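You operate a simulated robot arm through the tools that you are given. There is no shell and no other tool.

You are at the controls of a simulated robot arm. One attempt, no reset.

TASK
Fill clear tub 57 with sand to about its line, then lift it off the turntable onto the table.
Fine: lock the turntable before you feed; free it after, turn it one step on and leave it free; the other tubs stay empty on the turntable. Set down upright: what you pick out.

Only the result counts: the job must be done as asked and must still hold three seconds after the hand-in. Knocking over, shifting, dropping, spilling or breaking anything else fails it.

THE ROBOT
A 7-joint arm with a two-finger parallel gripper, fixed in place. Base frame: the origin is on the floor under the middle of its stand, x ahead of it, y to its left, z up; the work surface is at about z = 0.72. Readings come in m, rad, newtons and seconds.
With the tool pointing down near the work surface it reaches from about 0.28 to 0.68 m from the base axis. Its first joint turns from -1.152 to 1.152 rad. Payload 1.57 kg.
Tool frame: the origin (TCP) lies between the finger pads and is the grasp point; the fingertips stand 0.03 m ahead of it; z points along the fingers, y is the line along which they close. Largest opening 0.11 m; finger width 0.024, thickness 0.012; the body of the gripper, 0.048 by 0.112 m, starts 0.078 m behind the TCP.
Orientation is that of the tool frame in the base frame, as [roll, pitch, yaw] about the fixed x, y, z axes, in that order (R = Rz(yaw) Ry(pitch) Rx(roll)). With the fingers straight down and closing along the base's y, the tool's x points along the base's -x, its y along +y and its z along -z.

THE INTERFACE
- The arm moves only by the tool jog_arm. Its argument "plan" is a list of rows, each an object of numbers (a shift or turn left out is 0, a gripper value left out holds the last): "wx", "wy", "wz": the turn, a rotation vector about the base's x, y, z in units of 6 degrees (1.0 is 6 degrees); "tx", "ty", "tz": the shift along the base's x, y, z in units of 25 mm (1.0 is 25 mm); "fingers": the closure, from 0 (fully open) to 1 (shut). In form: [{"wx": .., "wy": .., "wz": .., "tx": .., "ty": .., "tz": .., "fingers": ..}, ...]. A call has 1 to 20 rows; each row shifts and turns the commanded pose from where the row before left it. A call with a number of a shift or a turn outside -1 to 1 is refused whole. A row lasts 0.2 s, in which the tool goes at most 0.05 m and 0.15 rad; a call with a longer step from one row to the next is refused whole, and so is a gripper value outside its range. Where a pose cannot be reached the arm comes as near as it can. A force on the tool above 40 N (or 10 N above the force at the start of the call, whichever is more), or a blocked arm, ends the call early, and 0.2 s more pass. Each finger travels about 0.108 m/s and halts on what it meets, pressing with about 43 N; the grip force reading is that of the motor and also rises with nothing between the fingers. The clock runs only during rows and for 0.2 s after the last one: add rows that do not move to give the fingers time. The reply holds the time, the measured pose of the TCP, the force on the tool along the base axes, the opening and the grip force, in the units named above and with some noise, with the torque about the TCP (base axes, N m) and any sound that the robot's microphone picked up.
- Cameras (640 x 400 px; columns grow to the right, rows downward): "scene" is fixed at [0.1881, -0.4258, 1.3991]; the picture's right is [0.53, -0.85, 0.00], its down [-0.57, -0.35, -0.74] and it looks along [0.63, 0.39, -0.67] (base axes); focal length 358 px, centre (320, 200). "wrist" rides on the gripper at [0.07, 0.016, -0.141] in the tool frame; the picture's right is [-0.23, 0.97, 0.00], its down [-0.86, -0.20, -0.48] and it looks along [-0.47, -0.11, 0.88] (tool axes); focal length 222 px, centre (320, 200). There is no depth. A picture from a camera that has moved, and an enlarged one, comes with that camera's place and axes in the base frame and with its lens. The place of the scene camera against the robot may be out by one fixed shift of up to 0.012 m in any direction.
- get_image(camera): a new picture of that camera. It takes no simulated time.
- zoom(camera, box): a new picture of the part [left, top, right, bottom] of that camera's present view, enlarged. It takes no simulated time.
- close_job(): hands the job in; it is judged then, once.

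Nothing tells you positions but the pictures and the camera data. Unless the task says otherwise, let go and move clear before handing in.

The tools are called after "Request:" by a JSON object that holds its "name" and its "arguments". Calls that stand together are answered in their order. jog_arm: Moves the arm, as the interface text tells. Its arguments: {"type":"object","properties":{"plan":{"type":"array"}},"required":["plan"]} The other tools are called the same way: get_image (camera) takes a picture; zoom (camera, box) takes an enlarged picture of a part of a camera's view; close_job () hands the job in.

At the start:

```text
t: 0.0
tool_pos: [0.4702, -0.0239, 1.0576]
ee_rot: [-3.141, 0.001, 3.141]
wrist_force: [0.2, -0.8, 0.3]
moment: [-0.02, 0.01, 0.02]
opening: 0.11
grasp_force: 0.1
```

scene: 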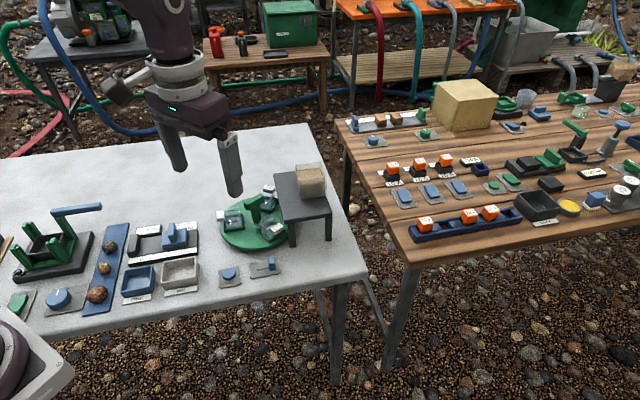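
wrist: 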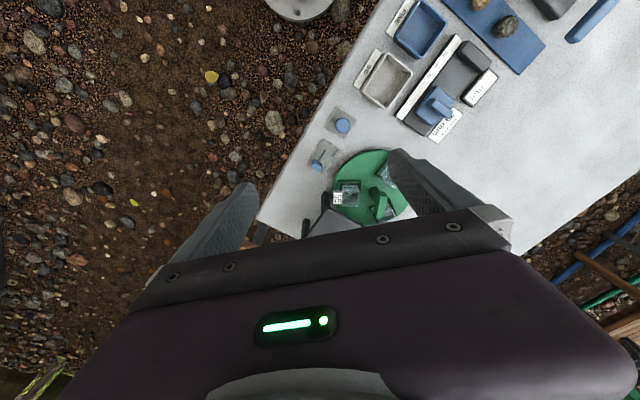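

I see a green turntable with tubs near a small grey stand with a sand hopper, plus some buttons/levers in front. I'll take enlarged pictures first to identify everything.

Request:
{"name": "zoom", "arguments": {"camera": "scene", "box": [200, 150, 350, 300]}}

Request:
{"name": "zoom", "arguments": {"camera": "scene", "box": [0, 180, 210, 340]}}

Request:
{"name": "zoom", "arguments": {"camera": "wrist", "box": [280, 80, 440, 240]}}

```text
2.67 times, centred on (275, 225) of scene
camera zoom: at [0.1881, -0.4258, 1.3991], right [0.53, -0.85, 0.0], down [-0.57, -0.35, -0.74], along [0.63, 0.39, -0.67], focal length 956 px, centre (440, 133)
```

zoom: 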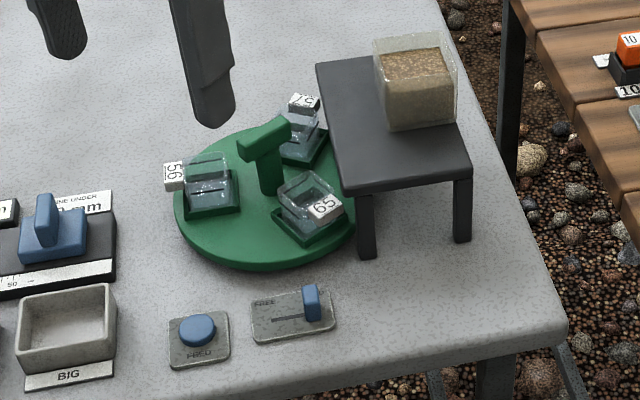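

```text
2.50 times, centred on (105, 260) of scene
camera zoom: at [0.1881, -0.4258, 1.3991], right [0.53, -0.85, 0.0], down [-0.57, -0.35, -0.74], along [0.63, 0.39, -0.67], focal length 896 px, centre (858, 50)
```

zoom: 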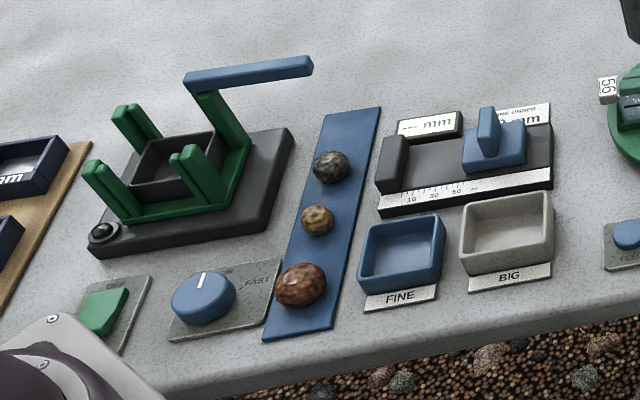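

```text
2.50 times, centred on (360, 160) of wrist
camera zoom: at [0.3984, -0.0087, 1.1975], right [0.23, 0.97, 0.0], down [0.86, -0.2, 0.48], along [0.47, -0.11, -0.88], focal length 555 px, centre (220, 300)
```

zoom: 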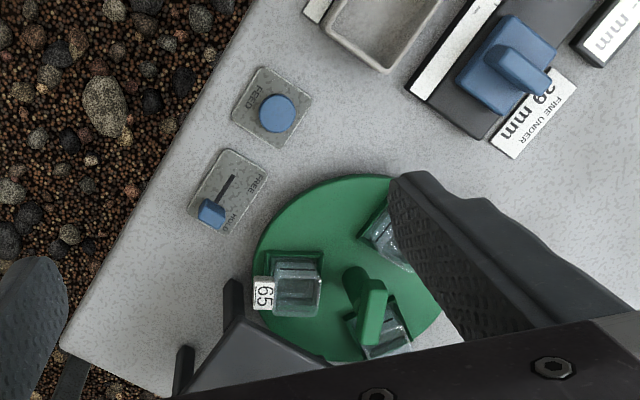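

The turntable is centred at about (0.645, 0.055), with tubs 57, 65 and 56 on it. The slider looks to be at HOLD and the FEED button sits near (0.49, 0.01). I'll move the wrist camera to get better views before touching anything.

Request:
{"name": "jog_arm", "arguments": {"plan": [{"ty": 1, "tx": 0.5}, {"ty": 1, "tx": 0.5}, {"ty": 1}, {"ty": 1}, {}]}}

Request:
{"name": "get_image", "arguments": {"camera": "wrist"}}

Request:
{"name": "get_image", "arguments": {"camera": "scene"}}

```text
t: 1.2
tool_pos: [0.4961, 0.0739, 1.0573]
ee_rot: [-3.141, 0.001, 3.14]
wrist_force: [-0.2, 0.3, -0.4]
moment: [0.02, -0.01, 0.05]
opening: 0.1101
grasp_force: 0.0
```

```text
taken
camera wrist: at [0.4245, 0.0911, 1.1976], right [0.23, 0.97, 0.0], down [0.86, -0.2, 0.48], along [0.47, -0.11, -0.88], focal length 222 px, centre (320, 200)
```

wrist: 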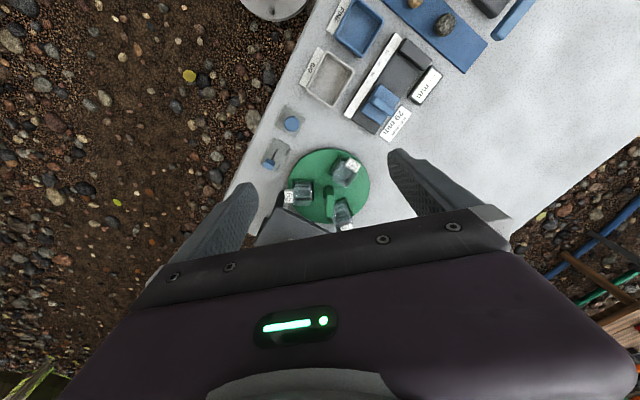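

```text
taken
```

scene: 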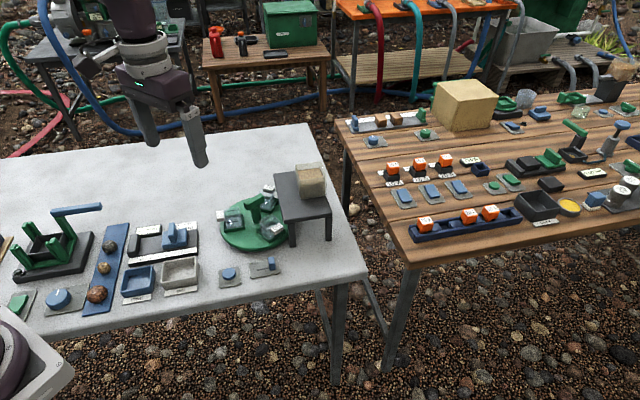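

Request:
{"name": "zoom", "arguments": {"camera": "wrist", "box": [250, 90, 390, 240]}}

Request:
{"name": "zoom", "arguments": {"camera": "scene", "box": [210, 150, 340, 250]}}

Request:
{"name": "zoom", "arguments": {"camera": "scene", "box": [210, 245, 290, 295]}}

```text
2.67 times, centred on (320, 165) of wrist
camera zoom: at [0.4245, 0.0911, 1.1976], right [0.23, 0.97, 0.0], down [0.86, -0.2, 0.48], along [0.47, -0.11, -0.88], focal length 592 px, centre (320, 293)
```

zoom: 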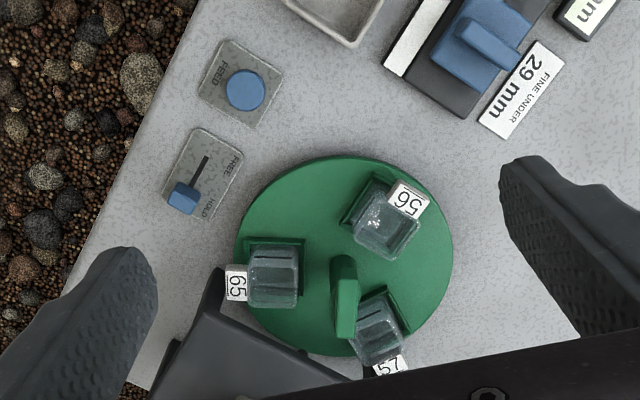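

```text
4.00 times, centred on (275, 200) of scene
camera zoom: at [0.1881, -0.4258, 1.3991], right [0.53, -0.85, 0.0], down [-0.57, -0.35, -0.74], along [0.63, 0.39, -0.67], focal length 1434 px, centre (500, 200)
```

zoom: 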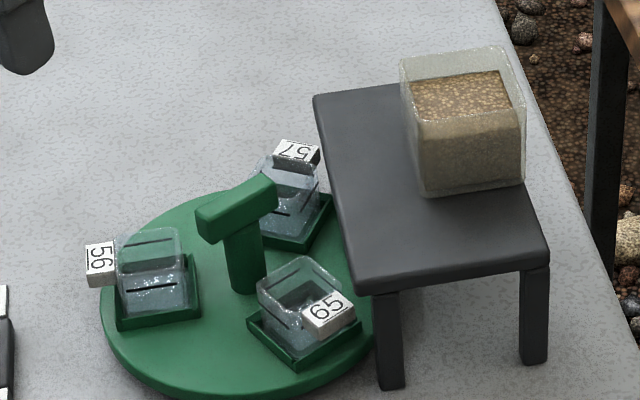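

```text
8.00 times, centred on (250, 270) of scene
camera zoom: at [0.1881, -0.4258, 1.3991], right [0.53, -0.85, 0.0], down [-0.57, -0.35, -0.74], along [0.63, 0.39, -0.67], focal length 2868 px, centre (880, -360)
```

zoom: 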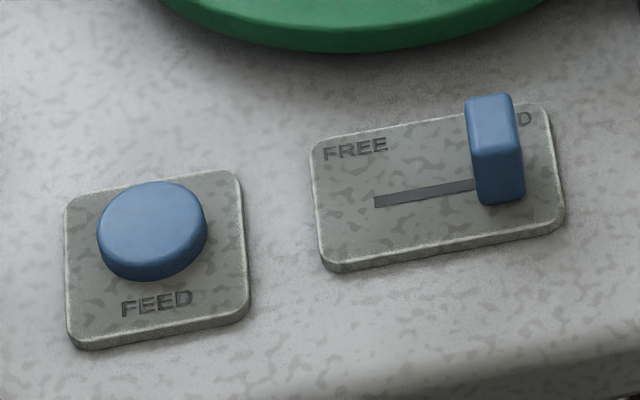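

The three tubs sit 120° apart, at about +15° (57), 135° (56) and −105° (65). The sand stand lies in the −45° direction, between 65 and 57. I'll tilt the wrist camera to look under the stand and find the drop point.

Request:
{"name": "jog_arm", "arguments": {"plan": [{"wz": -0.94, "ty": 0.7, "tx": -0.3, "tz": -0.5}, {"wz": -0.94, "ty": 0.7, "tx": -0.3, "tz": -0.5}, {"wz": -0.94, "ty": 0.7, "tx": -0.3, "tz": -0.5}, {"wz": -0.94, "ty": 0.7, "tx": -0.3, "tz": -0.5}, {"wz": -0.94, "ty": 0.7, "tx": -0.3, "tz": -0.5}, {"wz": -0.94, "ty": 0.7, "tx": -0.3, "tz": -0.5}, {"wz": -0.94, "ty": 0.7}, {"wz": -0.94, "ty": 0.7}, {"wx": -0.7, "wy": -0.7}, {"wx": -0.7, "wy": -0.7}, {"wx": -0.7, "wy": -0.7}, {"wx": -0.7, "wy": -0.7}, {"wx": -0.7, "wy": -0.7}, {"wx": -0.7, "wy": -0.7}, {"wx": -0.7, "wy": -0.7}, {}]}}

Request:
{"name": "get_image", "arguments": {"camera": "wrist"}}

Request:
{"name": "get_image", "arguments": {"camera": "scene"}}

```text
t: 4.6
tool_pos: [0.4494, 0.2156, 0.9813]
ee_rot: [3.141, 0.727, 2.357]
wrist_force: [-1.3, -0.2, 0.2]
moment: [-0.03, -0.01, 0.02]
opening: 0.1097
grasp_force: 0.1
```

```text
taken
camera wrist: at [0.3564, 0.3298, 1.0404], right [0.81, 0.57, 0.15], down [0.09, -0.37, 0.93], along [0.58, -0.74, -0.35], focal length 222 px, centre (320, 200)
```

wrist: 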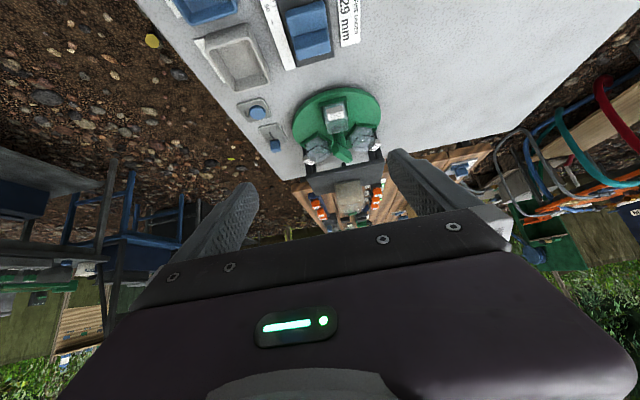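

```text
taken
```

scene: 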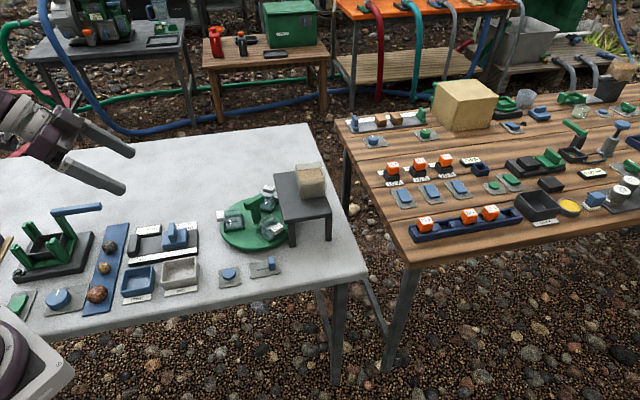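

Request:
{"name": "zoom", "arguments": {"camera": "wrist", "box": [270, 70, 410, 220]}}

Request:
{"name": "zoom", "arguments": {"camera": "wrist", "box": [300, 100, 400, 200]}}

```text
2.67 times, centred on (340, 145) of wrist
camera zoom: at [0.3564, 0.3298, 1.0404], right [0.81, 0.57, 0.15], down [0.09, -0.37, 0.93], along [0.58, -0.74, -0.35], focal length 592 px, centre (267, 347)
```

zoom: 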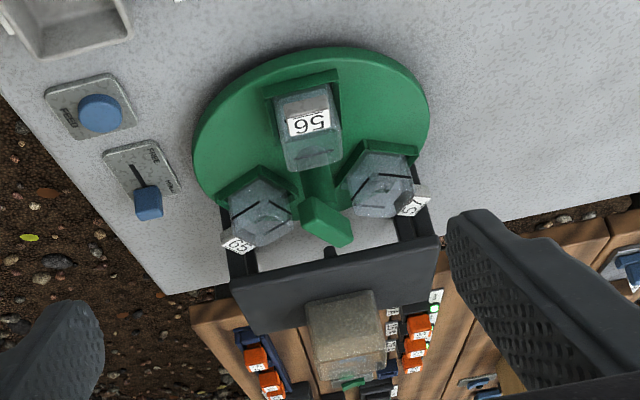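

```text
4.00 times, centred on (350, 150) of wrist
camera zoom: at [0.3564, 0.3298, 1.0404], right [0.81, 0.57, 0.15], down [0.09, -0.37, 0.93], along [0.58, -0.74, -0.35], focal length 888 px, centre (200, 400)
```

zoom: 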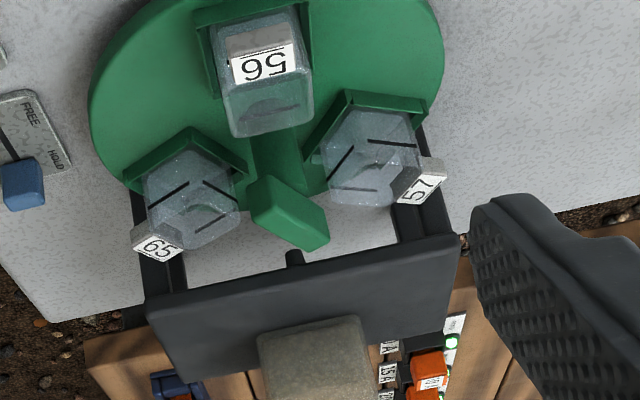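

A small dark nozzle tip hangs under the front edge of the stand, between 65 and 57. I'll lower and tilt a bit more to get a better look at the nozzle and the handle height.

Request:
{"name": "jog_arm", "arguments": {"plan": [{"tx": 0.56, "ty": -0.36, "tz": -0.88, "wx": -0.36, "wy": -0.36}, {"tx": 0.56, "ty": -0.36, "tz": -0.88, "wx": -0.36, "wy": -0.36}, {"tx": 0.56, "ty": -0.36, "tz": -0.88, "wx": -0.36, "wy": -0.36}, {"tx": 0.56, "ty": -0.36, "tz": -0.88, "wx": -0.36, "wy": -0.36}, {"tx": 0.56, "ty": -0.36, "tz": -0.6, "wx": -0.36, "wy": -0.36}, {}]}}

Request:
{"name": "get_image", "arguments": {"camera": "wrist"}}

Request:
{"name": "zoom", "arguments": {"camera": "wrist", "box": [250, 80, 410, 220]}}

```text
t: 6.0
tool_pos: [0.5205, 0.1715, 0.8788]
ee_rot: [3.138, 0.995, 2.355]
wrist_force: [-0.7, -0.2, -0.5]
moment: [0.02, -0.03, 0.03]
opening: 0.1099
grasp_force: 0.0
```

```text
taken
camera wrist: at [0.4197, 0.2936, 0.8973], right [0.78, 0.6, 0.19], down [-0.1, -0.19, 0.98], along [0.62, -0.78, -0.09], focal length 222 px, centre (320, 200)
```

wrist: 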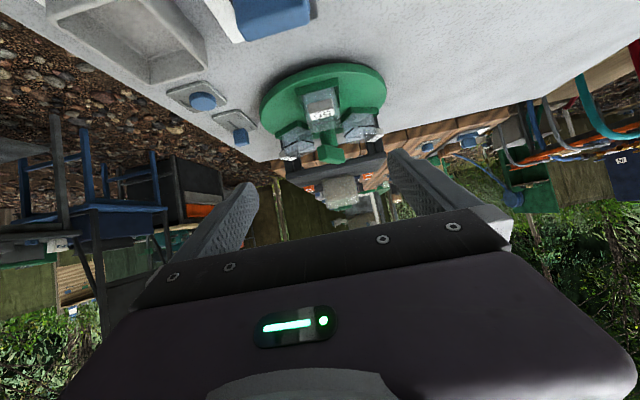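

```text
2.86 times, centred on (330, 150) of wrist
camera zoom: at [0.4197, 0.2936, 0.8973], right [0.78, 0.6, 0.19], down [-0.1, -0.19, 0.98], along [0.62, -0.78, -0.09], focal length 635 px, centre (291, 343)
```

zoom: 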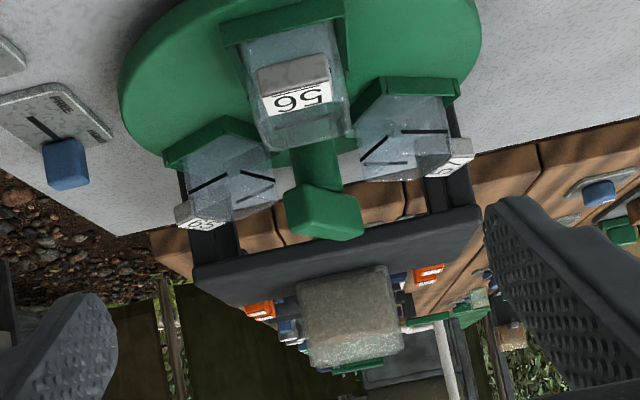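

The nozzle hangs under the stand's front edge on the −45° side, and the handle's crossbar also points about along −45°. Next I'll straighten the tool, keeping yaw at 135°, and go above the slider so I can locate its knob precisely.

Request:
{"name": "jog_arm", "arguments": {"plan": [{"wx": 0.672, "wy": 0.672, "tz": 1}, {"wx": 0.672, "wy": 0.672, "tz": 1}, {"wx": 0.672, "wy": 0.672, "tz": 1}, {"wx": 0.672, "wy": 0.672}, {"wx": 0.672, "wy": 0.672, "ty": -0.9}, {"wx": 0.672, "wy": 0.672, "ty": -0.9}, {"wx": 0.672, "wy": 0.672, "ty": -0.9}, {"wx": 0.672, "wy": 0.672, "ty": -0.9}, {"wx": 0.672, "wy": 0.672, "ty": -0.9}, {"wx": 0.672, "wy": 0.672, "ty": -0.9}, {"ty": -0.9, "tx": 0.4}, {"ty": -0.9, "tx": 0.4}, {"ty": -0.9, "tx": 0.4}, {"ty": -0.6, "tz": -0.6}, {"tz": -0.8}, {"tz": -0.8}, {}]}}

Request:
{"name": "get_image", "arguments": {"camera": "wrist"}}

Request:
{"name": "get_image", "arguments": {"camera": "scene"}}

```text
t: 9.6
tool_pos: [0.5505, -0.0478, 0.8985]
ee_rot: [3.141, -0.001, 2.357]
wrist_force: [0.0, -0.5, 0.0]
moment: [-0.02, -0.03, -0.01]
opening: 0.1101
grasp_force: 0.2
```

```text
taken
camera wrist: at [0.5104, 0.0129, 1.0388], right [0.85, 0.53, 0.0], down [0.46, -0.75, 0.48], along [0.25, -0.41, -0.88], focal length 222 px, centre (320, 200)
```

wrist: 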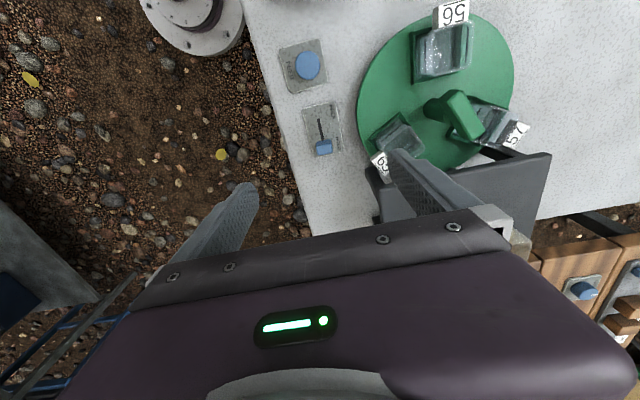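

```text
taken
```

scene: 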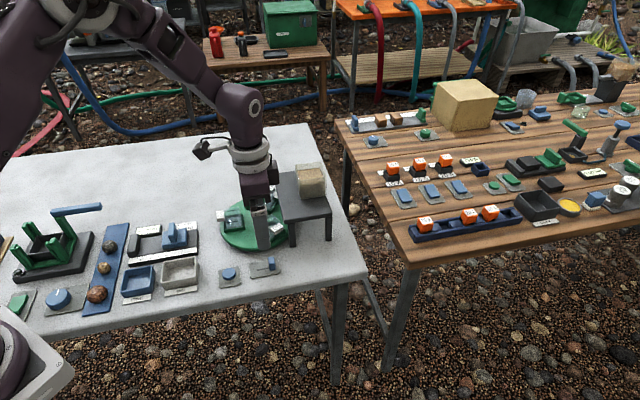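

Request:
{"name": "zoom", "arguments": {"camera": "wrist", "box": [260, 20, 380, 180]}}

Request:
{"name": "zoom", "arguments": {"camera": "wrist", "box": [350, 0, 550, 200]}}

```text
2.50 times, centred on (320, 100) of wrist
camera zoom: at [0.5104, 0.0129, 1.0388], right [0.85, 0.53, 0.0], down [0.46, -0.75, 0.48], along [0.25, -0.41, -0.88], focal length 555 px, centre (320, 450)
```

zoom: 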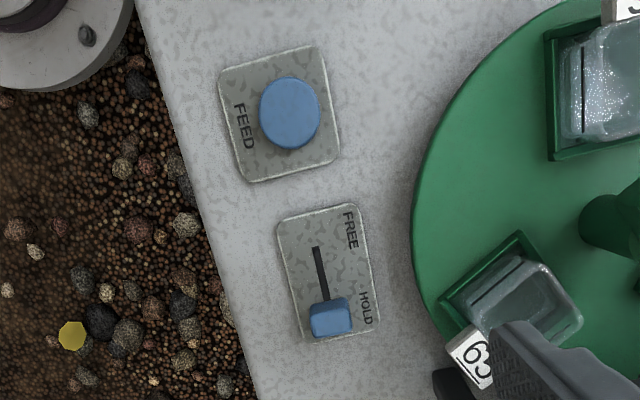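

```text
2.00 times, centred on (450, 100) of wrist
camera zoom: at [0.5104, 0.0129, 1.0388], right [0.85, 0.53, 0.0], down [0.46, -0.75, 0.48], along [0.25, -0.41, -0.88], focal length 444 px, centre (60, 400)
```

zoom: 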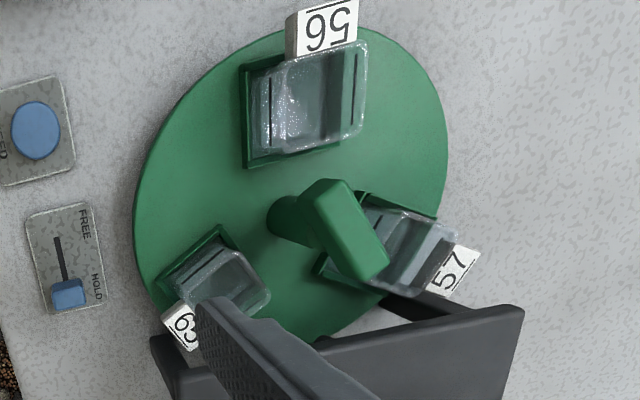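

The knob is at about (0.556, −0.051) at HOLD, and the slot runs toward (0.53, −0.027), which is FREE. I'll partly close the fingers and descend over the knob, checking alignment partway.

Request:
{"name": "jog_arm", "arguments": {"plan": [{"tx": 0.22, "ty": -0.12, "fingers": 0.62}, {"fingers": 0.62}, {"tz": -1}, {"tz": -1}, {"tz": -1}, {"tz": -0.8}, {}]}}

Request:
{"name": "get_image", "arguments": {"camera": "wrist"}}

Request:
{"name": "zoom", "arguments": {"camera": "wrist", "box": [260, 80, 400, 220]}}

Request:
{"name": "zoom", "arguments": {"camera": "scene", "box": [210, 200, 330, 290]}}

```text
t: 11.2
tool_pos: [0.5548, -0.0501, 0.8063]
ee_rot: [-3.14, -0.001, 2.355]
wrist_force: [1.5, -0.3, -0.5]
moment: [0.02, 0.02, -0.02]
opening: 0.0418
grasp_force: 0.0
```

```text
taken
camera wrist: at [0.5158, 0.0105, 0.945], right [0.85, 0.53, 0.0], down [0.46, -0.75, 0.48], along [0.25, -0.41, -0.88], focal length 222 px, centre (320, 200)
```

wrist: 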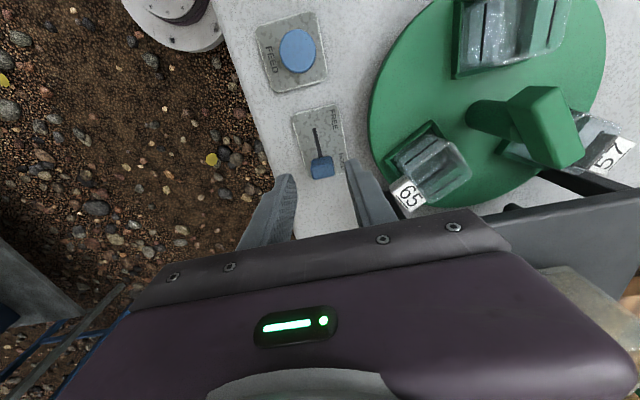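

```text
2.86 times, centred on (330, 150) of wrist
camera zoom: at [0.5158, 0.0105, 0.945], right [0.85, 0.53, 0.0], down [0.46, -0.75, 0.48], along [0.25, -0.41, -0.88], focal length 635 px, centre (291, 343)
```

zoom: 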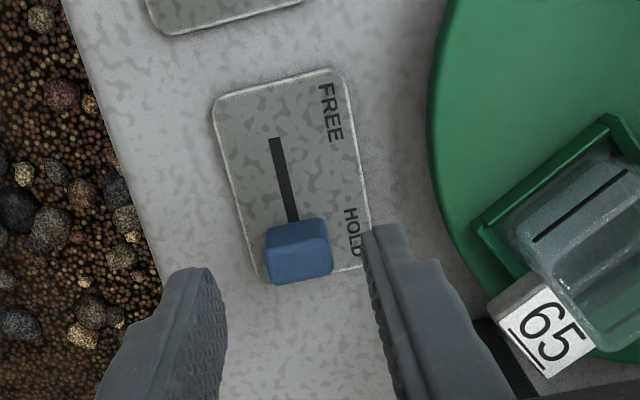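

```text
4.44 times, centred on (270, 245) of scene
camera zoom: at [0.1881, -0.4258, 1.3991], right [0.53, -0.85, 0.0], down [-0.57, -0.35, -0.74], along [0.63, 0.39, -0.67], focal length 1593 px, centre (542, 0)
```

zoom: 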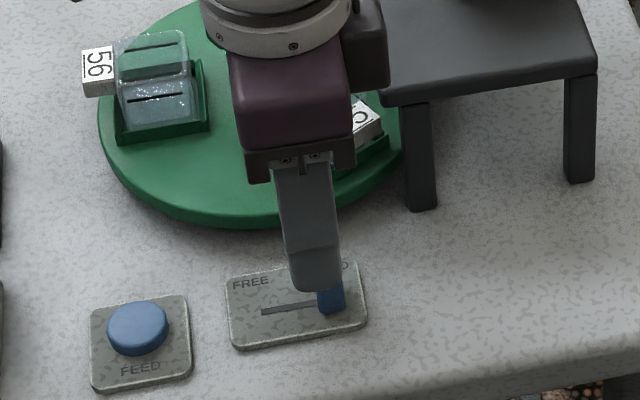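

The fingers straddle the knob, whose centre is about (0.5588, −0.053) and top about 0.762. I'll descend, grip it, and drag it toward FREE along (−0.717, 0.697).

Request:
{"name": "jog_arm", "arguments": {"plan": [{"tx": 0.16, "ty": -0.11, "tz": -0.6}, {"tz": -0.75}, {}, {"fingers": 0.9}, {"fingers": 0.9}, {"fingers": 0.9}]}}

```text
t: 12.6
tool_pos: [0.5603, -0.0533, 0.7717]
ee_rot: [3.14, -0.003, 2.354]
wrist_force: [5.0, 5.1, -4.6]
moment: [0.04, -0.22, 0.0]
opening: 0.0212
grasp_force: 34.6
```

Request:
{"name": "jog_arm", "arguments": {"plan": [{"tx": -0.2, "ty": 0.195}, {"tx": -0.2, "ty": 0.195}, {"tx": -0.2, "ty": 0.195}, {}]}}

Request:
{"name": "zoom", "arguments": {"camera": "wrist", "box": [260, 80, 400, 220]}}

```text
t: 13.6
tool_pos: [0.5454, -0.0389, 0.7726]
ee_rot: [3.14, -0.001, 2.356]
wrist_force: [1.3, 3.1, 33.5]
moment: [0.08, -0.09, 0.02]
opening: 0.0212
grasp_force: 34.1
```

```text
2.86 times, centred on (330, 150) of wrist
camera zoom: at [0.5063, 0.0214, 0.9115], right [0.85, 0.53, 0.0], down [0.46, -0.75, 0.48], along [0.25, -0.41, -0.88], focal length 635 px, centre (291, 343)
```

zoom: 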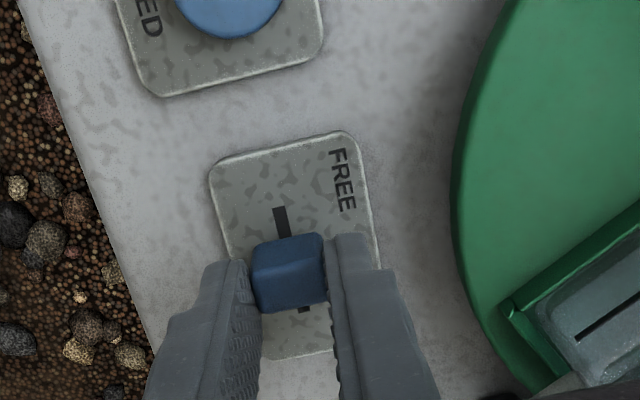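

Request:
{"name": "jog_arm", "arguments": {"plan": [{"fingers": 0.7}, {"fingers": 0.7}, {}, {"fingers": 0.9}, {"fingers": 0.9}, {"fingers": 0.9}]}}

```text
t: 15.0
tool_pos: [0.5449, -0.0388, 0.7693]
ee_rot: [3.141, -0.004, 2.353]
wrist_force: [1.8, 1.1, -6.6]
moment: [0.04, -0.03, 0.07]
opening: 0.0212
grasp_force: 34.5
```

Request:
{"name": "jog_arm", "arguments": {"plan": [{"tx": -0.12, "ty": 0.117, "tz": 0.01}, {"tx": -0.12, "ty": 0.117, "tz": 0.01}, {}]}}

Request:
{"name": "zoom", "arguments": {"camera": "wrist", "box": [260, 80, 400, 220]}}

```text
t: 15.8
tool_pos: [0.5386, -0.033, 0.7692]
ee_rot: [3.139, -0.001, 2.357]
wrist_force: [8.4, 8.4, -18.2]
moment: [0.13, -0.27, -0.04]
opening: 0.021
grasp_force: 34.3
```

```text
2.86 times, centred on (330, 150) of wrist
camera zoom: at [0.4998, 0.0279, 0.9103], right [0.85, 0.53, 0.0], down [0.46, -0.75, 0.48], along [0.25, -0.4, -0.88], focal length 635 px, centre (291, 343)
```

zoom: 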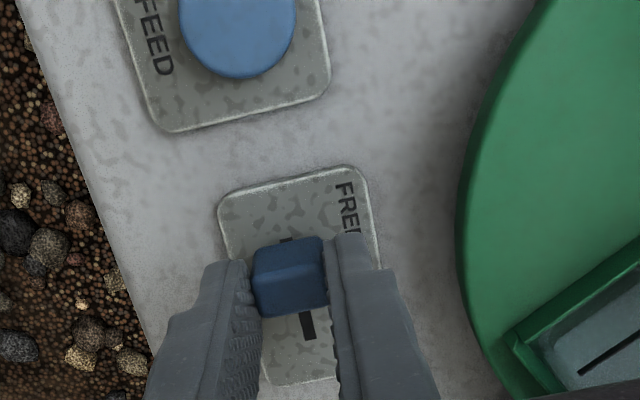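

Request:
{"name": "jog_arm", "arguments": {"plan": [{"tx": -0.1, "ty": 0.097, "tz": 0.01}, {"tx": -0.06, "ty": 0.058}, {}]}}

Request:
{"name": "zoom", "arguments": {"camera": "wrist", "box": [260, 80, 400, 220]}}

```text
t: 16.6
tool_pos: [0.5339, -0.0274, 0.7708]
ee_rot: [-3.14, -0.004, 2.355]
wrist_force: [14.8, 16.8, -32.5]
moment: [0.38, -0.19, 0.03]
opening: 0.0212
grasp_force: 33.6
```

```text
2.86 times, centred on (330, 150) of wrist
camera zoom: at [0.4956, 0.0322, 0.9107], right [0.85, 0.53, 0.0], down [0.46, -0.75, 0.48], along [0.25, -0.4, -0.88], focal length 635 px, centre (291, 343)
```

zoom: 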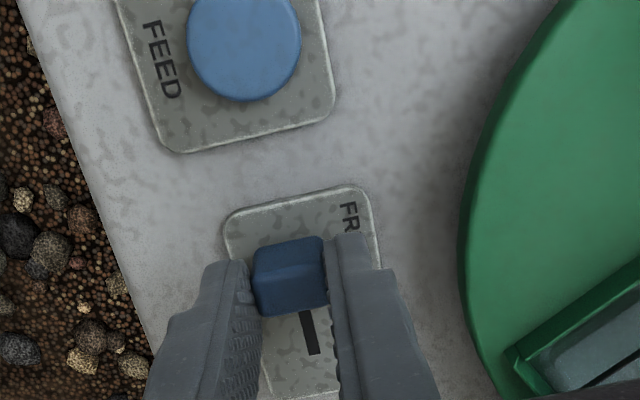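

Request:
{"name": "jog_arm", "arguments": {"plan": [{"fingers": 0.6}, {"fingers": 0.6}, {"tz": 1}, {"tz": 1}, {"tz": 1}, {}]}}

Request:
{"name": "zoom", "arguments": {"camera": "wrist", "box": [260, 40, 400, 180]}}

Request:
{"name": "zoom", "arguments": {"camera": "scene", "box": [210, 200, 330, 290]}}

```text
t: 18.0
tool_pos: [0.5335, -0.0292, 0.8451]
ee_rot: [-3.141, 0.0, 2.355]
wrist_force: [0.0, 0.6, -0.7]
moment: [0.02, 0.04, 0.0]
opening: 0.0439
grasp_force: 0.0
```

```text
2.86 times, centred on (330, 110) of wrist
camera zoom: at [0.4948, 0.0322, 0.986], right [0.85, 0.53, 0.0], down [0.46, -0.75, 0.48], along [0.25, -0.41, -0.88], focal length 635 px, centre (291, 457)
```

zoom: 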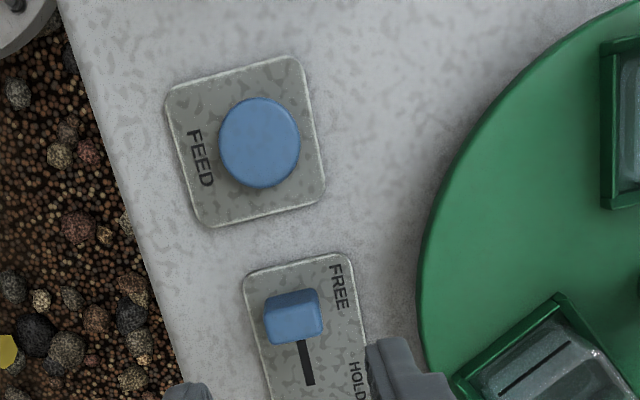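

```text
4.44 times, centred on (270, 245) of scene
camera zoom: at [0.1881, -0.4258, 1.3991], right [0.53, -0.85, 0.0], down [-0.57, -0.35, -0.74], along [0.63, 0.39, -0.67], focal length 1593 px, centre (542, 0)
```

zoom: 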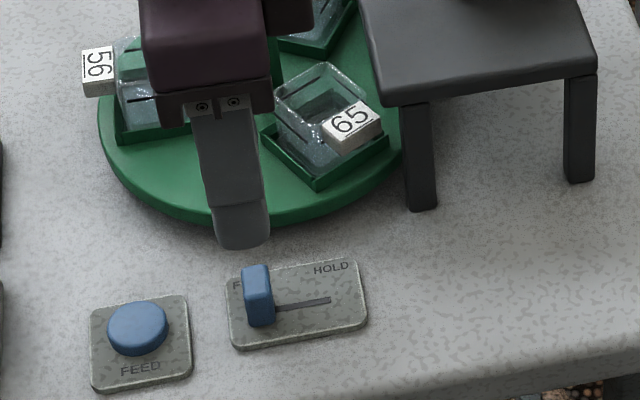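

The slider is now at FREE. Next I'll rise and go above the T-handle with the tool yawed to 165°, so the fingers close across the crossbar, which lies at about −15°.

Request:
{"name": "jog_arm", "arguments": {"plan": [{"tz": 1, "fingers": 0.6}, {"tz": 1}, {"tz": 1}, {"wz": 1, "tx": 0.88, "ty": 0.7}, {"wz": 1, "tx": 0.88, "ty": 0.7}, {"wz": 1, "tx": 0.88, "ty": 0.7}, {"wz": 1, "tx": 0.88, "ty": 0.7}, {"wz": 1, "tx": 0.88, "ty": 0.7}, {}]}}

Request:
{"name": "get_image", "arguments": {"camera": "wrist"}}

Request:
{"name": "zoom", "arguments": {"camera": "wrist", "box": [220, 40, 420, 220]}}

Request:
{"name": "zoom", "arguments": {"camera": "scene", "box": [200, 130, 350, 260]}}

```text
t: 20.0
tool_pos: [0.6458, 0.0572, 0.9218]
ee_rot: [3.141, 0.0, 2.88]
wrist_force: [0.2, 0.1, 0.2]
moment: [0.04, 0.02, 0.02]
opening: 0.0442
grasp_force: 0.1
```

```text
taken
camera wrist: at [0.5811, 0.0905, 1.0613], right [0.47, 0.88, 0.0], down [0.78, -0.41, 0.48], along [0.42, -0.23, -0.88], focal length 222 px, centre (320, 200)
```

wrist: 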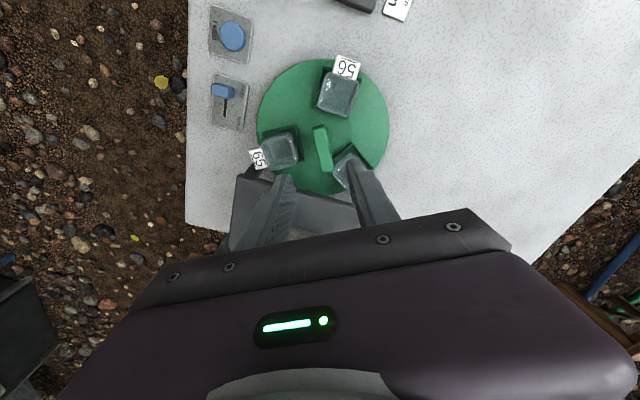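

```text
2.22 times, centred on (320, 130) of wrist
camera zoom: at [0.5811, 0.0905, 1.0613], right [0.47, 0.88, 0.0], down [0.78, -0.41, 0.48], along [0.42, -0.23, -0.88], focal length 494 px, centre (320, 356)
```

zoom: 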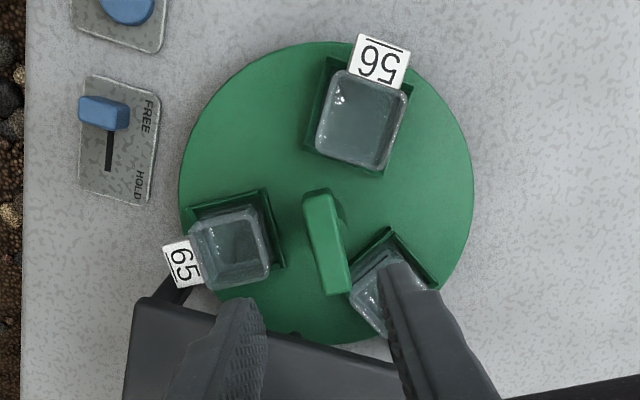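

```text
3.08 times, centred on (275, 195) of scene
camera zoom: at [0.1881, -0.4258, 1.3991], right [0.53, -0.85, 0.0], down [-0.57, -0.35, -0.74], along [0.63, 0.39, -0.67], focal length 1103 px, centre (458, 215)
```

zoom: 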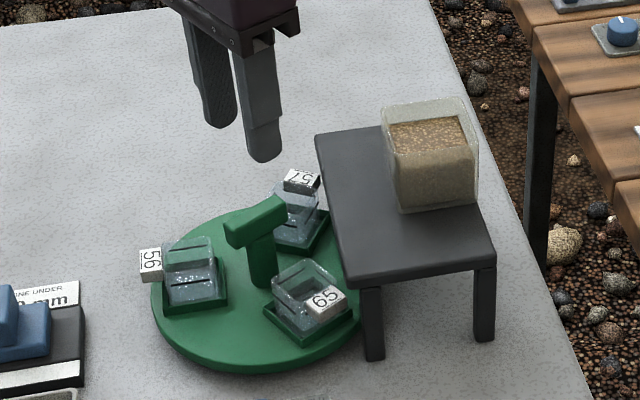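

The bar's midpoint is about (0.644, 0.062), at −15°, with its top at z≈0.82. I'll centre on it, descend with a narrow opening, and grip the bar.

Request:
{"name": "jog_arm", "arguments": {"plan": [{"tx": -0.08, "ty": 0.2, "fingers": 0.65}, {"tz": -1}, {"tz": -1}, {"tz": -1}, {}]}}

Request:
{"name": "zoom", "arguments": {"camera": "wrist", "box": [220, 60, 420, 220]}}

Request:
{"name": "zoom", "arguments": {"camera": "scene", "box": [200, 130, 350, 260]}}

```text
t: 21.2
tool_pos: [0.6436, 0.0615, 0.8464]
ee_rot: [3.141, -0.004, 2.878]
wrist_force: [1.3, 0.4, -0.4]
moment: [-0.02, -0.01, 0.01]
opening: 0.0386
grasp_force: 0.0
```

```text
2.50 times, centred on (320, 140) of wrist
camera zoom: at [0.5795, 0.0962, 0.9867], right [0.47, 0.88, 0.0], down [0.78, -0.42, 0.48], along [0.42, -0.23, -0.88], focal length 555 px, centre (320, 350)
```

zoom: 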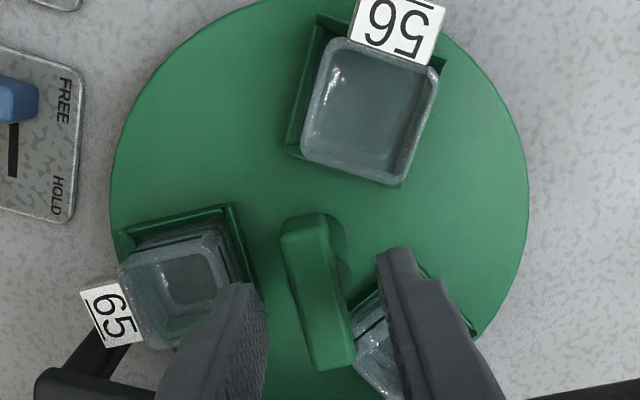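

```text
3.08 times, centred on (275, 195) of scene
camera zoom: at [0.1881, -0.4258, 1.3991], right [0.53, -0.85, 0.0], down [-0.57, -0.35, -0.74], along [0.63, 0.39, -0.67], focal length 1103 px, centre (458, 215)
```

zoom: 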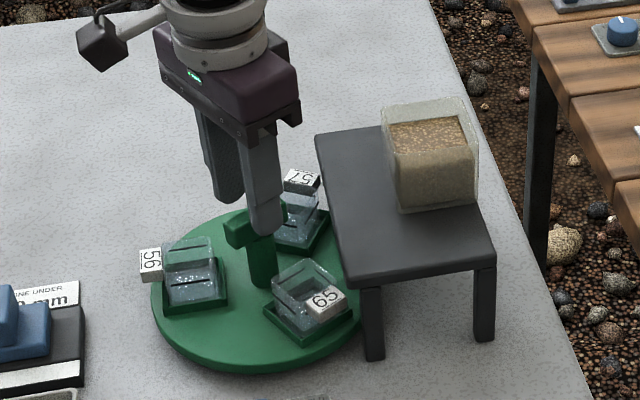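

Request:
{"name": "jog_arm", "arguments": {"plan": [{"tz": -0.7}, {"tz": -0.6}, {}, {"fingers": 0.92}, {"fingers": 0.92}, {"fingers": 0.92}]}}

Request:
{"name": "zoom", "arguments": {"camera": "scene", "box": [200, 130, 350, 260]}}

```text
t: 22.6
tool_pos: [0.643, 0.0604, 0.8141]
ee_rot: [-3.138, -0.002, 2.876]
wrist_force: [-6.6, -22.6, -0.5]
moment: [-0.42, 0.18, -0.05]
opening: 0.0237
grasp_force: 36.3
```

```text
3.08 times, centred on (275, 195) of scene
camera zoom: at [0.1879, -0.4263, 1.399], right [0.53, -0.85, 0.0], down [-0.57, -0.35, -0.74], along [0.63, 0.39, -0.67], focal length 1103 px, centre (458, 215)
```

zoom: 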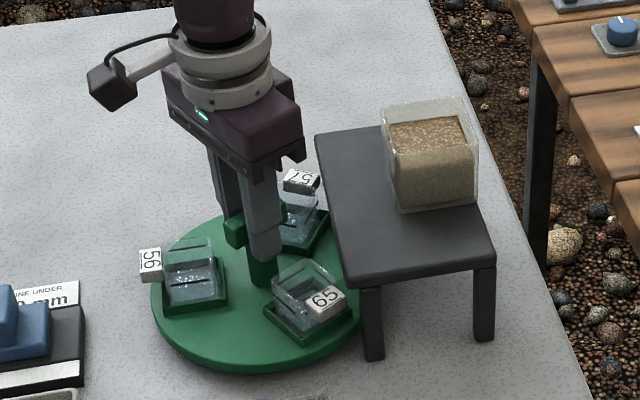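

Request:
{"name": "jog_arm", "arguments": {"plan": [{"ty": -0.06, "tx": -0.02}, {}]}}

```text
t: 23.2
tool_pos: [0.6433, 0.0607, 0.8145]
ee_rot: [3.141, 0.0, 2.878]
wrist_force: [-0.3, -20.4, -0.6]
moment: [-0.71, 0.17, -0.1]
opening: 0.0235
grasp_force: 36.4
```

Request:
{"name": "jog_arm", "arguments": {"plan": [{"ty": -0.1}, {}]}}

```text
t: 23.8
tool_pos: [0.6424, 0.0617, 0.8147]
ee_rot: [3.139, 0.001, 2.88]
wrist_force: [0.5, -2.7, 9.8]
moment: [-0.22, 0.09, -0.01]
opening: 0.0238
grasp_force: 35.6
```

The bar is gripped with little side load, so the centre is about (0.6428, 0.061). I'll now turn it clockwise by −30° first and check the forces and picture.

Request:
{"name": "jog_arm", "arguments": {"plan": [{"wz": -0.5}, {"wz": -1}, {"wz": -1}, {"wz": -1}, {"wz": -1}, {"wz": -0.5}, {}]}}

Request:
{"name": "zoom", "arguments": {"camera": "scene", "box": [200, 130, 350, 260]}}

```text
t: 25.4
tool_pos: [0.6438, 0.0636, 0.8139]
ee_rot: [3.133, 0.0, 2.355]
wrist_force: [3.8, 3.2, -5.7]
moment: [-0.25, -0.13, 0.03]
opening: 0.0238
grasp_force: 35.9
stopped in row 7: the force on the tool passed its limit at 41 N (the readings are from after the stop); the commanded pose is now the measured one
```

```text
3.08 times, centred on (275, 195) of scene
camera zoom: at [0.1882, -0.4258, 1.3991], right [0.53, -0.85, 0.0], down [-0.57, -0.35, -0.74], along [0.63, 0.39, -0.67], focal length 1103 px, centre (458, 215)
```

zoom: 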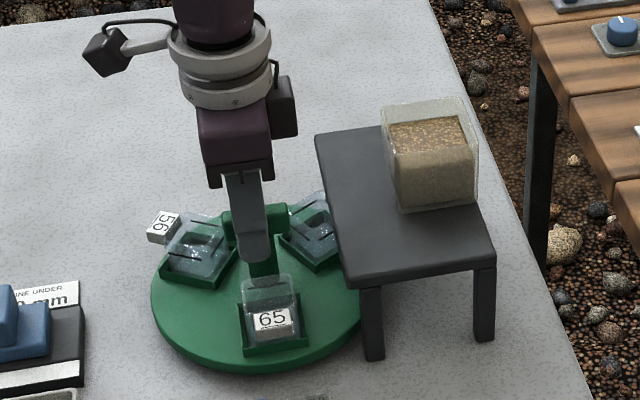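

The disc turned about 30° as wanted. The stop was side load, because the grip point is about 4.5 mm off the axis at roughly (0.6467, 0.060). I'll follow the arc for the next 30°.

Request:
{"name": "jog_arm", "arguments": {"plan": [{"wz": -0.5, "tx": 0.009, "ty": 0.004}, {"wz": -0.8, "tx": 0.014, "ty": 0.006}, {"wz": -0.8, "tx": 0.014, "ty": 0.006}, {"wz": -0.8, "tx": 0.014, "ty": 0.006}, {"wz": -0.8, "tx": 0.014, "ty": 0.006}, {"wz": -0.8, "tx": 0.014, "ty": 0.005}, {"wz": -0.5, "tx": 0.009, "ty": 0.003}, {}]}}

Request:
{"name": "zoom", "arguments": {"camera": "scene", "box": [200, 130, 350, 260]}}

Request:
{"name": "get_image", "arguments": {"camera": "wrist"}}

```text
t: 27.2
tool_pos: [0.6453, 0.0637, 0.8139]
ee_rot: [3.135, -0.004, 1.831]
wrist_force: [-8.6, 19.8, 7.9]
moment: [0.74, 0.66, -0.04]
opening: 0.0237
grasp_force: 36.1
```

```text
3.08 times, centred on (275, 195) of scene
camera zoom: at [0.1877, -0.4254, 1.3993], right [0.53, -0.85, 0.0], down [-0.57, -0.35, -0.74], along [0.63, 0.39, -0.67], focal length 1103 px, centre (458, 215)
```

zoom: 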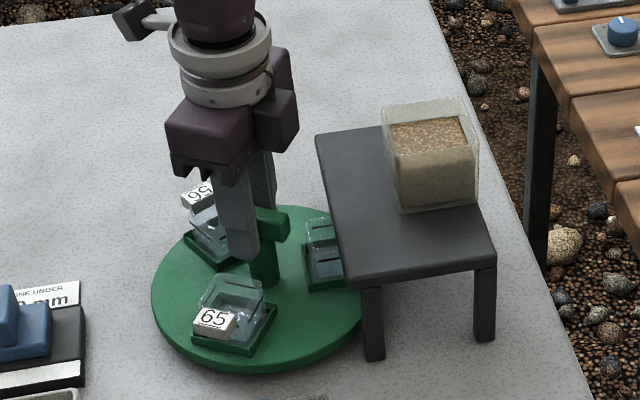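

```text
taken
camera wrist: at [0.6412, 0.135, 0.9551], right [1.0, 0.03, 0.01], down [0.02, -0.88, 0.47], along [0.02, -0.47, -0.88], focal length 222 px, centre (320, 200)
```

wrist: 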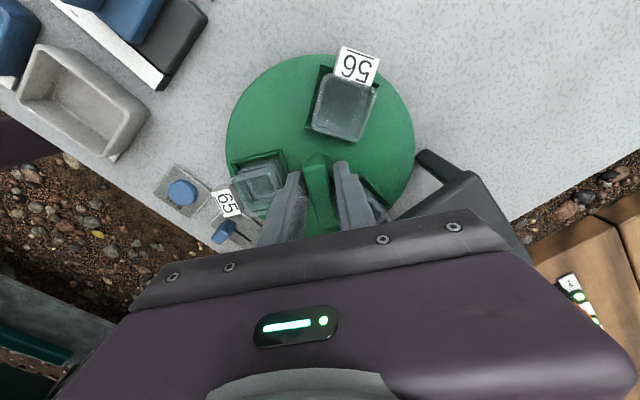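

Tub 57 is now beside the stand front. I'll release the handle, lift clear and check its alignment with the nozzle.

Request:
{"name": "jog_arm", "arguments": {"plan": [{"fingers": 0.62}, {"fingers": 0.62}, {"fingers": 0.62}, {"tz": 1}, {"tz": 1}, {"tz": 1}, {"tz": 1}, {"tz": 1}, {}]}}

Request:
{"name": "zoom", "arguments": {"camera": "scene", "box": [220, 160, 340, 260]}}

Request:
{"name": "get_image", "arguments": {"camera": "wrist"}}

Request:
{"name": "zoom", "arguments": {"camera": "scene", "box": [270, 190, 310, 230]}}

```text
t: 29.2
tool_pos: [0.6467, 0.0637, 0.9404]
ee_rot: [3.132, -0.002, 1.832]
wrist_force: [-0.6, 0.1, 0.4]
moment: [0.01, 0.0, 0.0]
opening: 0.0414
grasp_force: 0.0
```

```text
4.00 times, centred on (280, 210) of scene
camera zoom: at [0.1881, -0.4258, 1.3991], right [0.53, -0.85, 0.0], down [-0.57, -0.35, -0.74], along [0.63, 0.39, -0.67], focal length 1434 px, centre (480, 160)
```

zoom: 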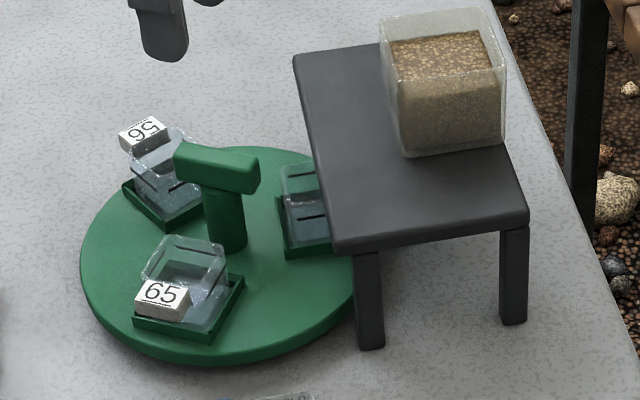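

```text
taken
camera wrist: at [0.6418, 0.1343, 1.082], right [1.0, 0.03, 0.01], down [0.02, -0.88, 0.48], along [0.02, -0.47, -0.88], focal length 222 px, centre (320, 200)
```

wrist: 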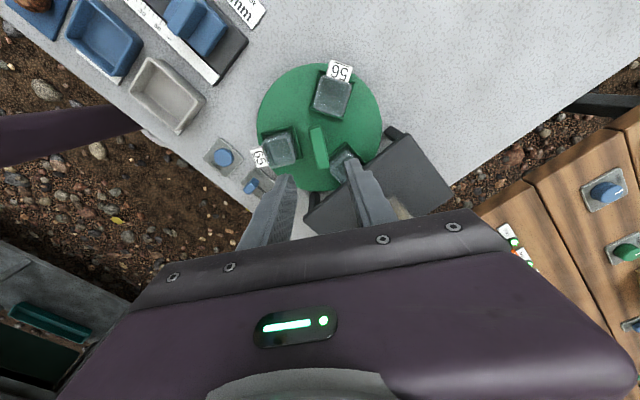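

```text
10.00 times, centred on (290, 210) of scene
camera zoom: at [0.1881, -0.4258, 1.3991], right [0.53, -0.85, 0.0], down [-0.57, -0.35, -0.74], along [0.63, 0.39, -0.67], focal length 3585 px, centre (620, 100)
```

zoom: 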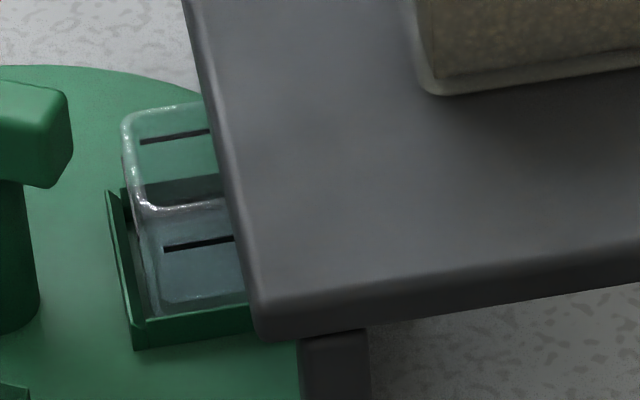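

Tub 57's socket is parallel to the stand edge, so it is aligned under the nozzle at about −45°. I'll go back to the slider and move it to HOLD.

Request:
{"name": "jog_arm", "arguments": {"plan": [{"wz": 1, "tx": -0.898, "ty": -0.734}, {"wz": 1, "tx": -0.898, "ty": -0.734}, {"wz": 1, "tx": -0.898, "ty": -0.734}, {"wz": 1, "tx": -0.898, "ty": -0.734}, {"wz": 1, "tx": -0.898, "ty": -0.734}, {"tz": -1}, {"tz": -1}, {"tz": -1}, {"tz": -1}, {"tz": -1}, {}]}}

Request:
{"name": "zoom", "arguments": {"camera": "wrist", "box": [260, 80, 400, 220]}}

```text
t: 31.6
tool_pos: [0.5343, -0.0293, 0.8112]
ee_rot: [3.134, -0.003, 2.354]
wrist_force: [-0.3, 0.9, -0.4]
moment: [0.0, -0.01, -0.03]
opening: 0.0417
grasp_force: 0.0
```

```text
2.86 times, centred on (330, 150) of wrist
camera zoom: at [0.4948, 0.0323, 0.9511], right [0.85, 0.53, 0.01], down [0.46, -0.75, 0.48], along [0.26, -0.4, -0.88], focal length 635 px, centre (291, 343)
```

zoom: 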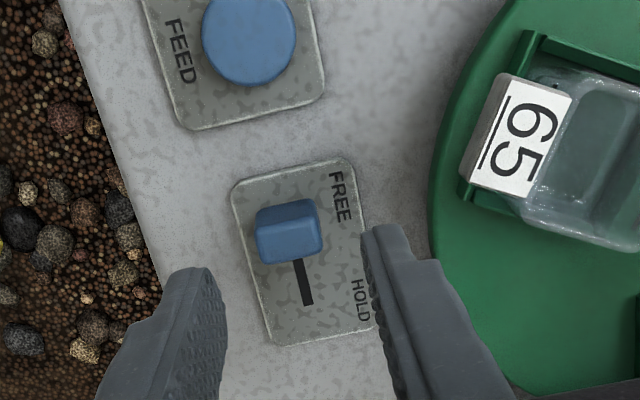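

Request:
{"name": "jog_arm", "arguments": {"plan": [{"tx": -0.08, "ty": 0.05, "tz": -0.8}, {"tz": -0.8}, {}, {"fingers": 0.9}, {"fingers": 0.9}, {"fingers": 0.9}]}}

Request:
{"name": "jog_arm", "arguments": {"plan": [{"tx": 0.18, "ty": -0.19}, {"tx": 0.18, "ty": -0.19}, {"tx": 0.18, "ty": -0.19}, {}]}}

```text
t: 33.0
tool_pos: [0.5314, -0.0255, 0.7728]
ee_rot: [3.134, -0.002, 2.356]
wrist_force: [3.5, 4.1, -7.8]
moment: [0.0, -0.1, 0.07]
opening: 0.0211
grasp_force: 34.3
```

```text
t: 34.0
tool_pos: [0.5451, -0.0406, 0.7732]
ee_rot: [3.13, -0.002, 2.356]
wrist_force: [16.0, 16.9, -32.1]
moment: [0.46, -0.11, 0.08]
opening: 0.0213
grasp_force: 34.7
```

Request:
{"name": "jog_arm", "arguments": {"plan": [{"fingers": 0.7}, {"fingers": 0.7}, {"tz": -0.05}, {"fingers": 0.9}, {"fingers": 0.9}, {"fingers": 0.9}]}}

Request:
{"name": "jog_arm", "arguments": {"plan": [{"tx": 0.2, "ty": -0.19}, {"tx": 0.2, "ty": -0.19}, {"tx": 0.1, "ty": -0.095}, {}]}}

Request:
{"name": "zoom", "arguments": {"camera": "wrist", "box": [260, 80, 400, 220]}}

```text
t: 35.4
tool_pos: [0.5467, -0.0409, 0.7737]
ee_rot: [3.132, 0.0, 2.356]
wrist_force: [13.0, 13.2, -2.5]
moment: [0.31, -0.31, 0.1]
opening: 0.0213
grasp_force: 34.5
```

```text
t: 36.4
tool_pos: [0.5572, -0.0524, 0.7729]
ee_rot: [3.133, -0.003, 2.358]
wrist_force: [3.5, 27.7, 27.4]
moment: [0.8, -0.08, 0.15]
opening: 0.0213
grasp_force: 34.3
```

```text
2.86 times, centred on (330, 150) of wrist
camera zoom: at [0.5176, 0.0079, 0.914], right [0.85, 0.53, 0.01], down [0.46, -0.75, 0.47], along [0.26, -0.4, -0.88], focal length 635 px, centre (291, 343)
```

zoom: 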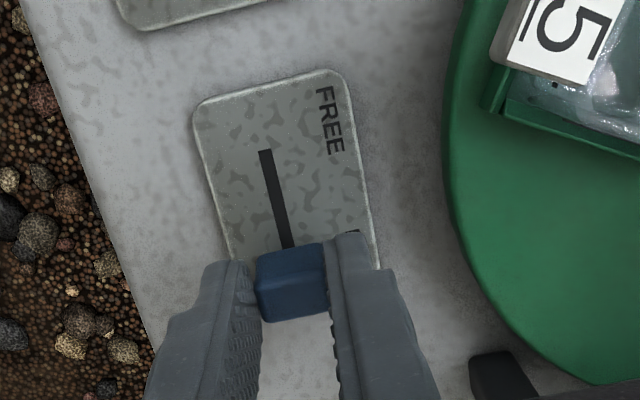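

Request:
{"name": "jog_arm", "arguments": {"plan": [{"fingers": 0.6}, {"fingers": 0.6}, {"tz": 1}, {"tz": 1}, {"tz": 1}, {}]}}

Request:
{"name": "zoom", "arguments": {"camera": "wrist", "box": [250, 20, 410, 180]}}

Request:
{"name": "zoom", "arguments": {"camera": "scene", "box": [210, 160, 340, 290]}}

```text
t: 37.8
tool_pos: [0.5573, -0.0526, 0.8453]
ee_rot: [3.133, -0.003, 2.354]
wrist_force: [0.9, -0.7, 0.6]
moment: [-0.01, 0.03, 0.01]
opening: 0.0443
grasp_force: 0.2
```

```text
2.50 times, centred on (330, 100) of wrist
camera zoom: at [0.5172, 0.0068, 0.9859], right [0.85, 0.53, 0.01], down [0.46, -0.75, 0.48], along [0.26, -0.4, -0.88], focal length 555 px, centre (295, 450)
```

zoom: 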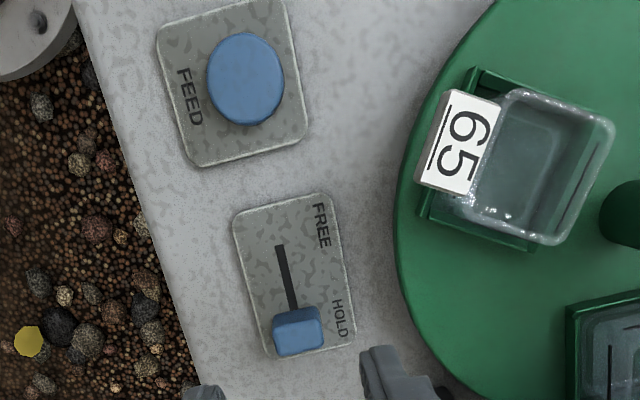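

```text
3.08 times, centred on (275, 225) of scene
camera zoom: at [0.1881, -0.4258, 1.3991], right [0.53, -0.85, 0.0], down [-0.57, -0.35, -0.74], along [0.63, 0.39, -0.67], focal length 1103 px, centre (458, 123)
```

zoom: 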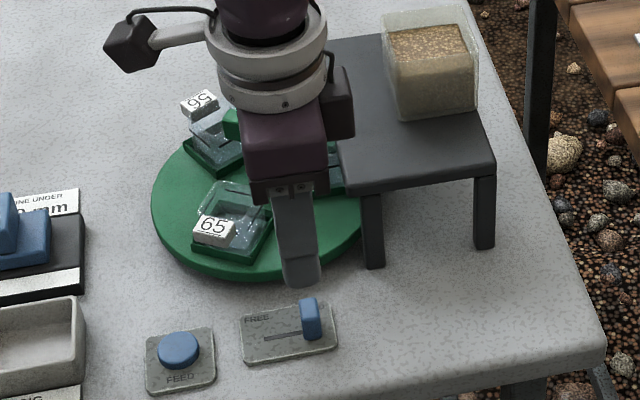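

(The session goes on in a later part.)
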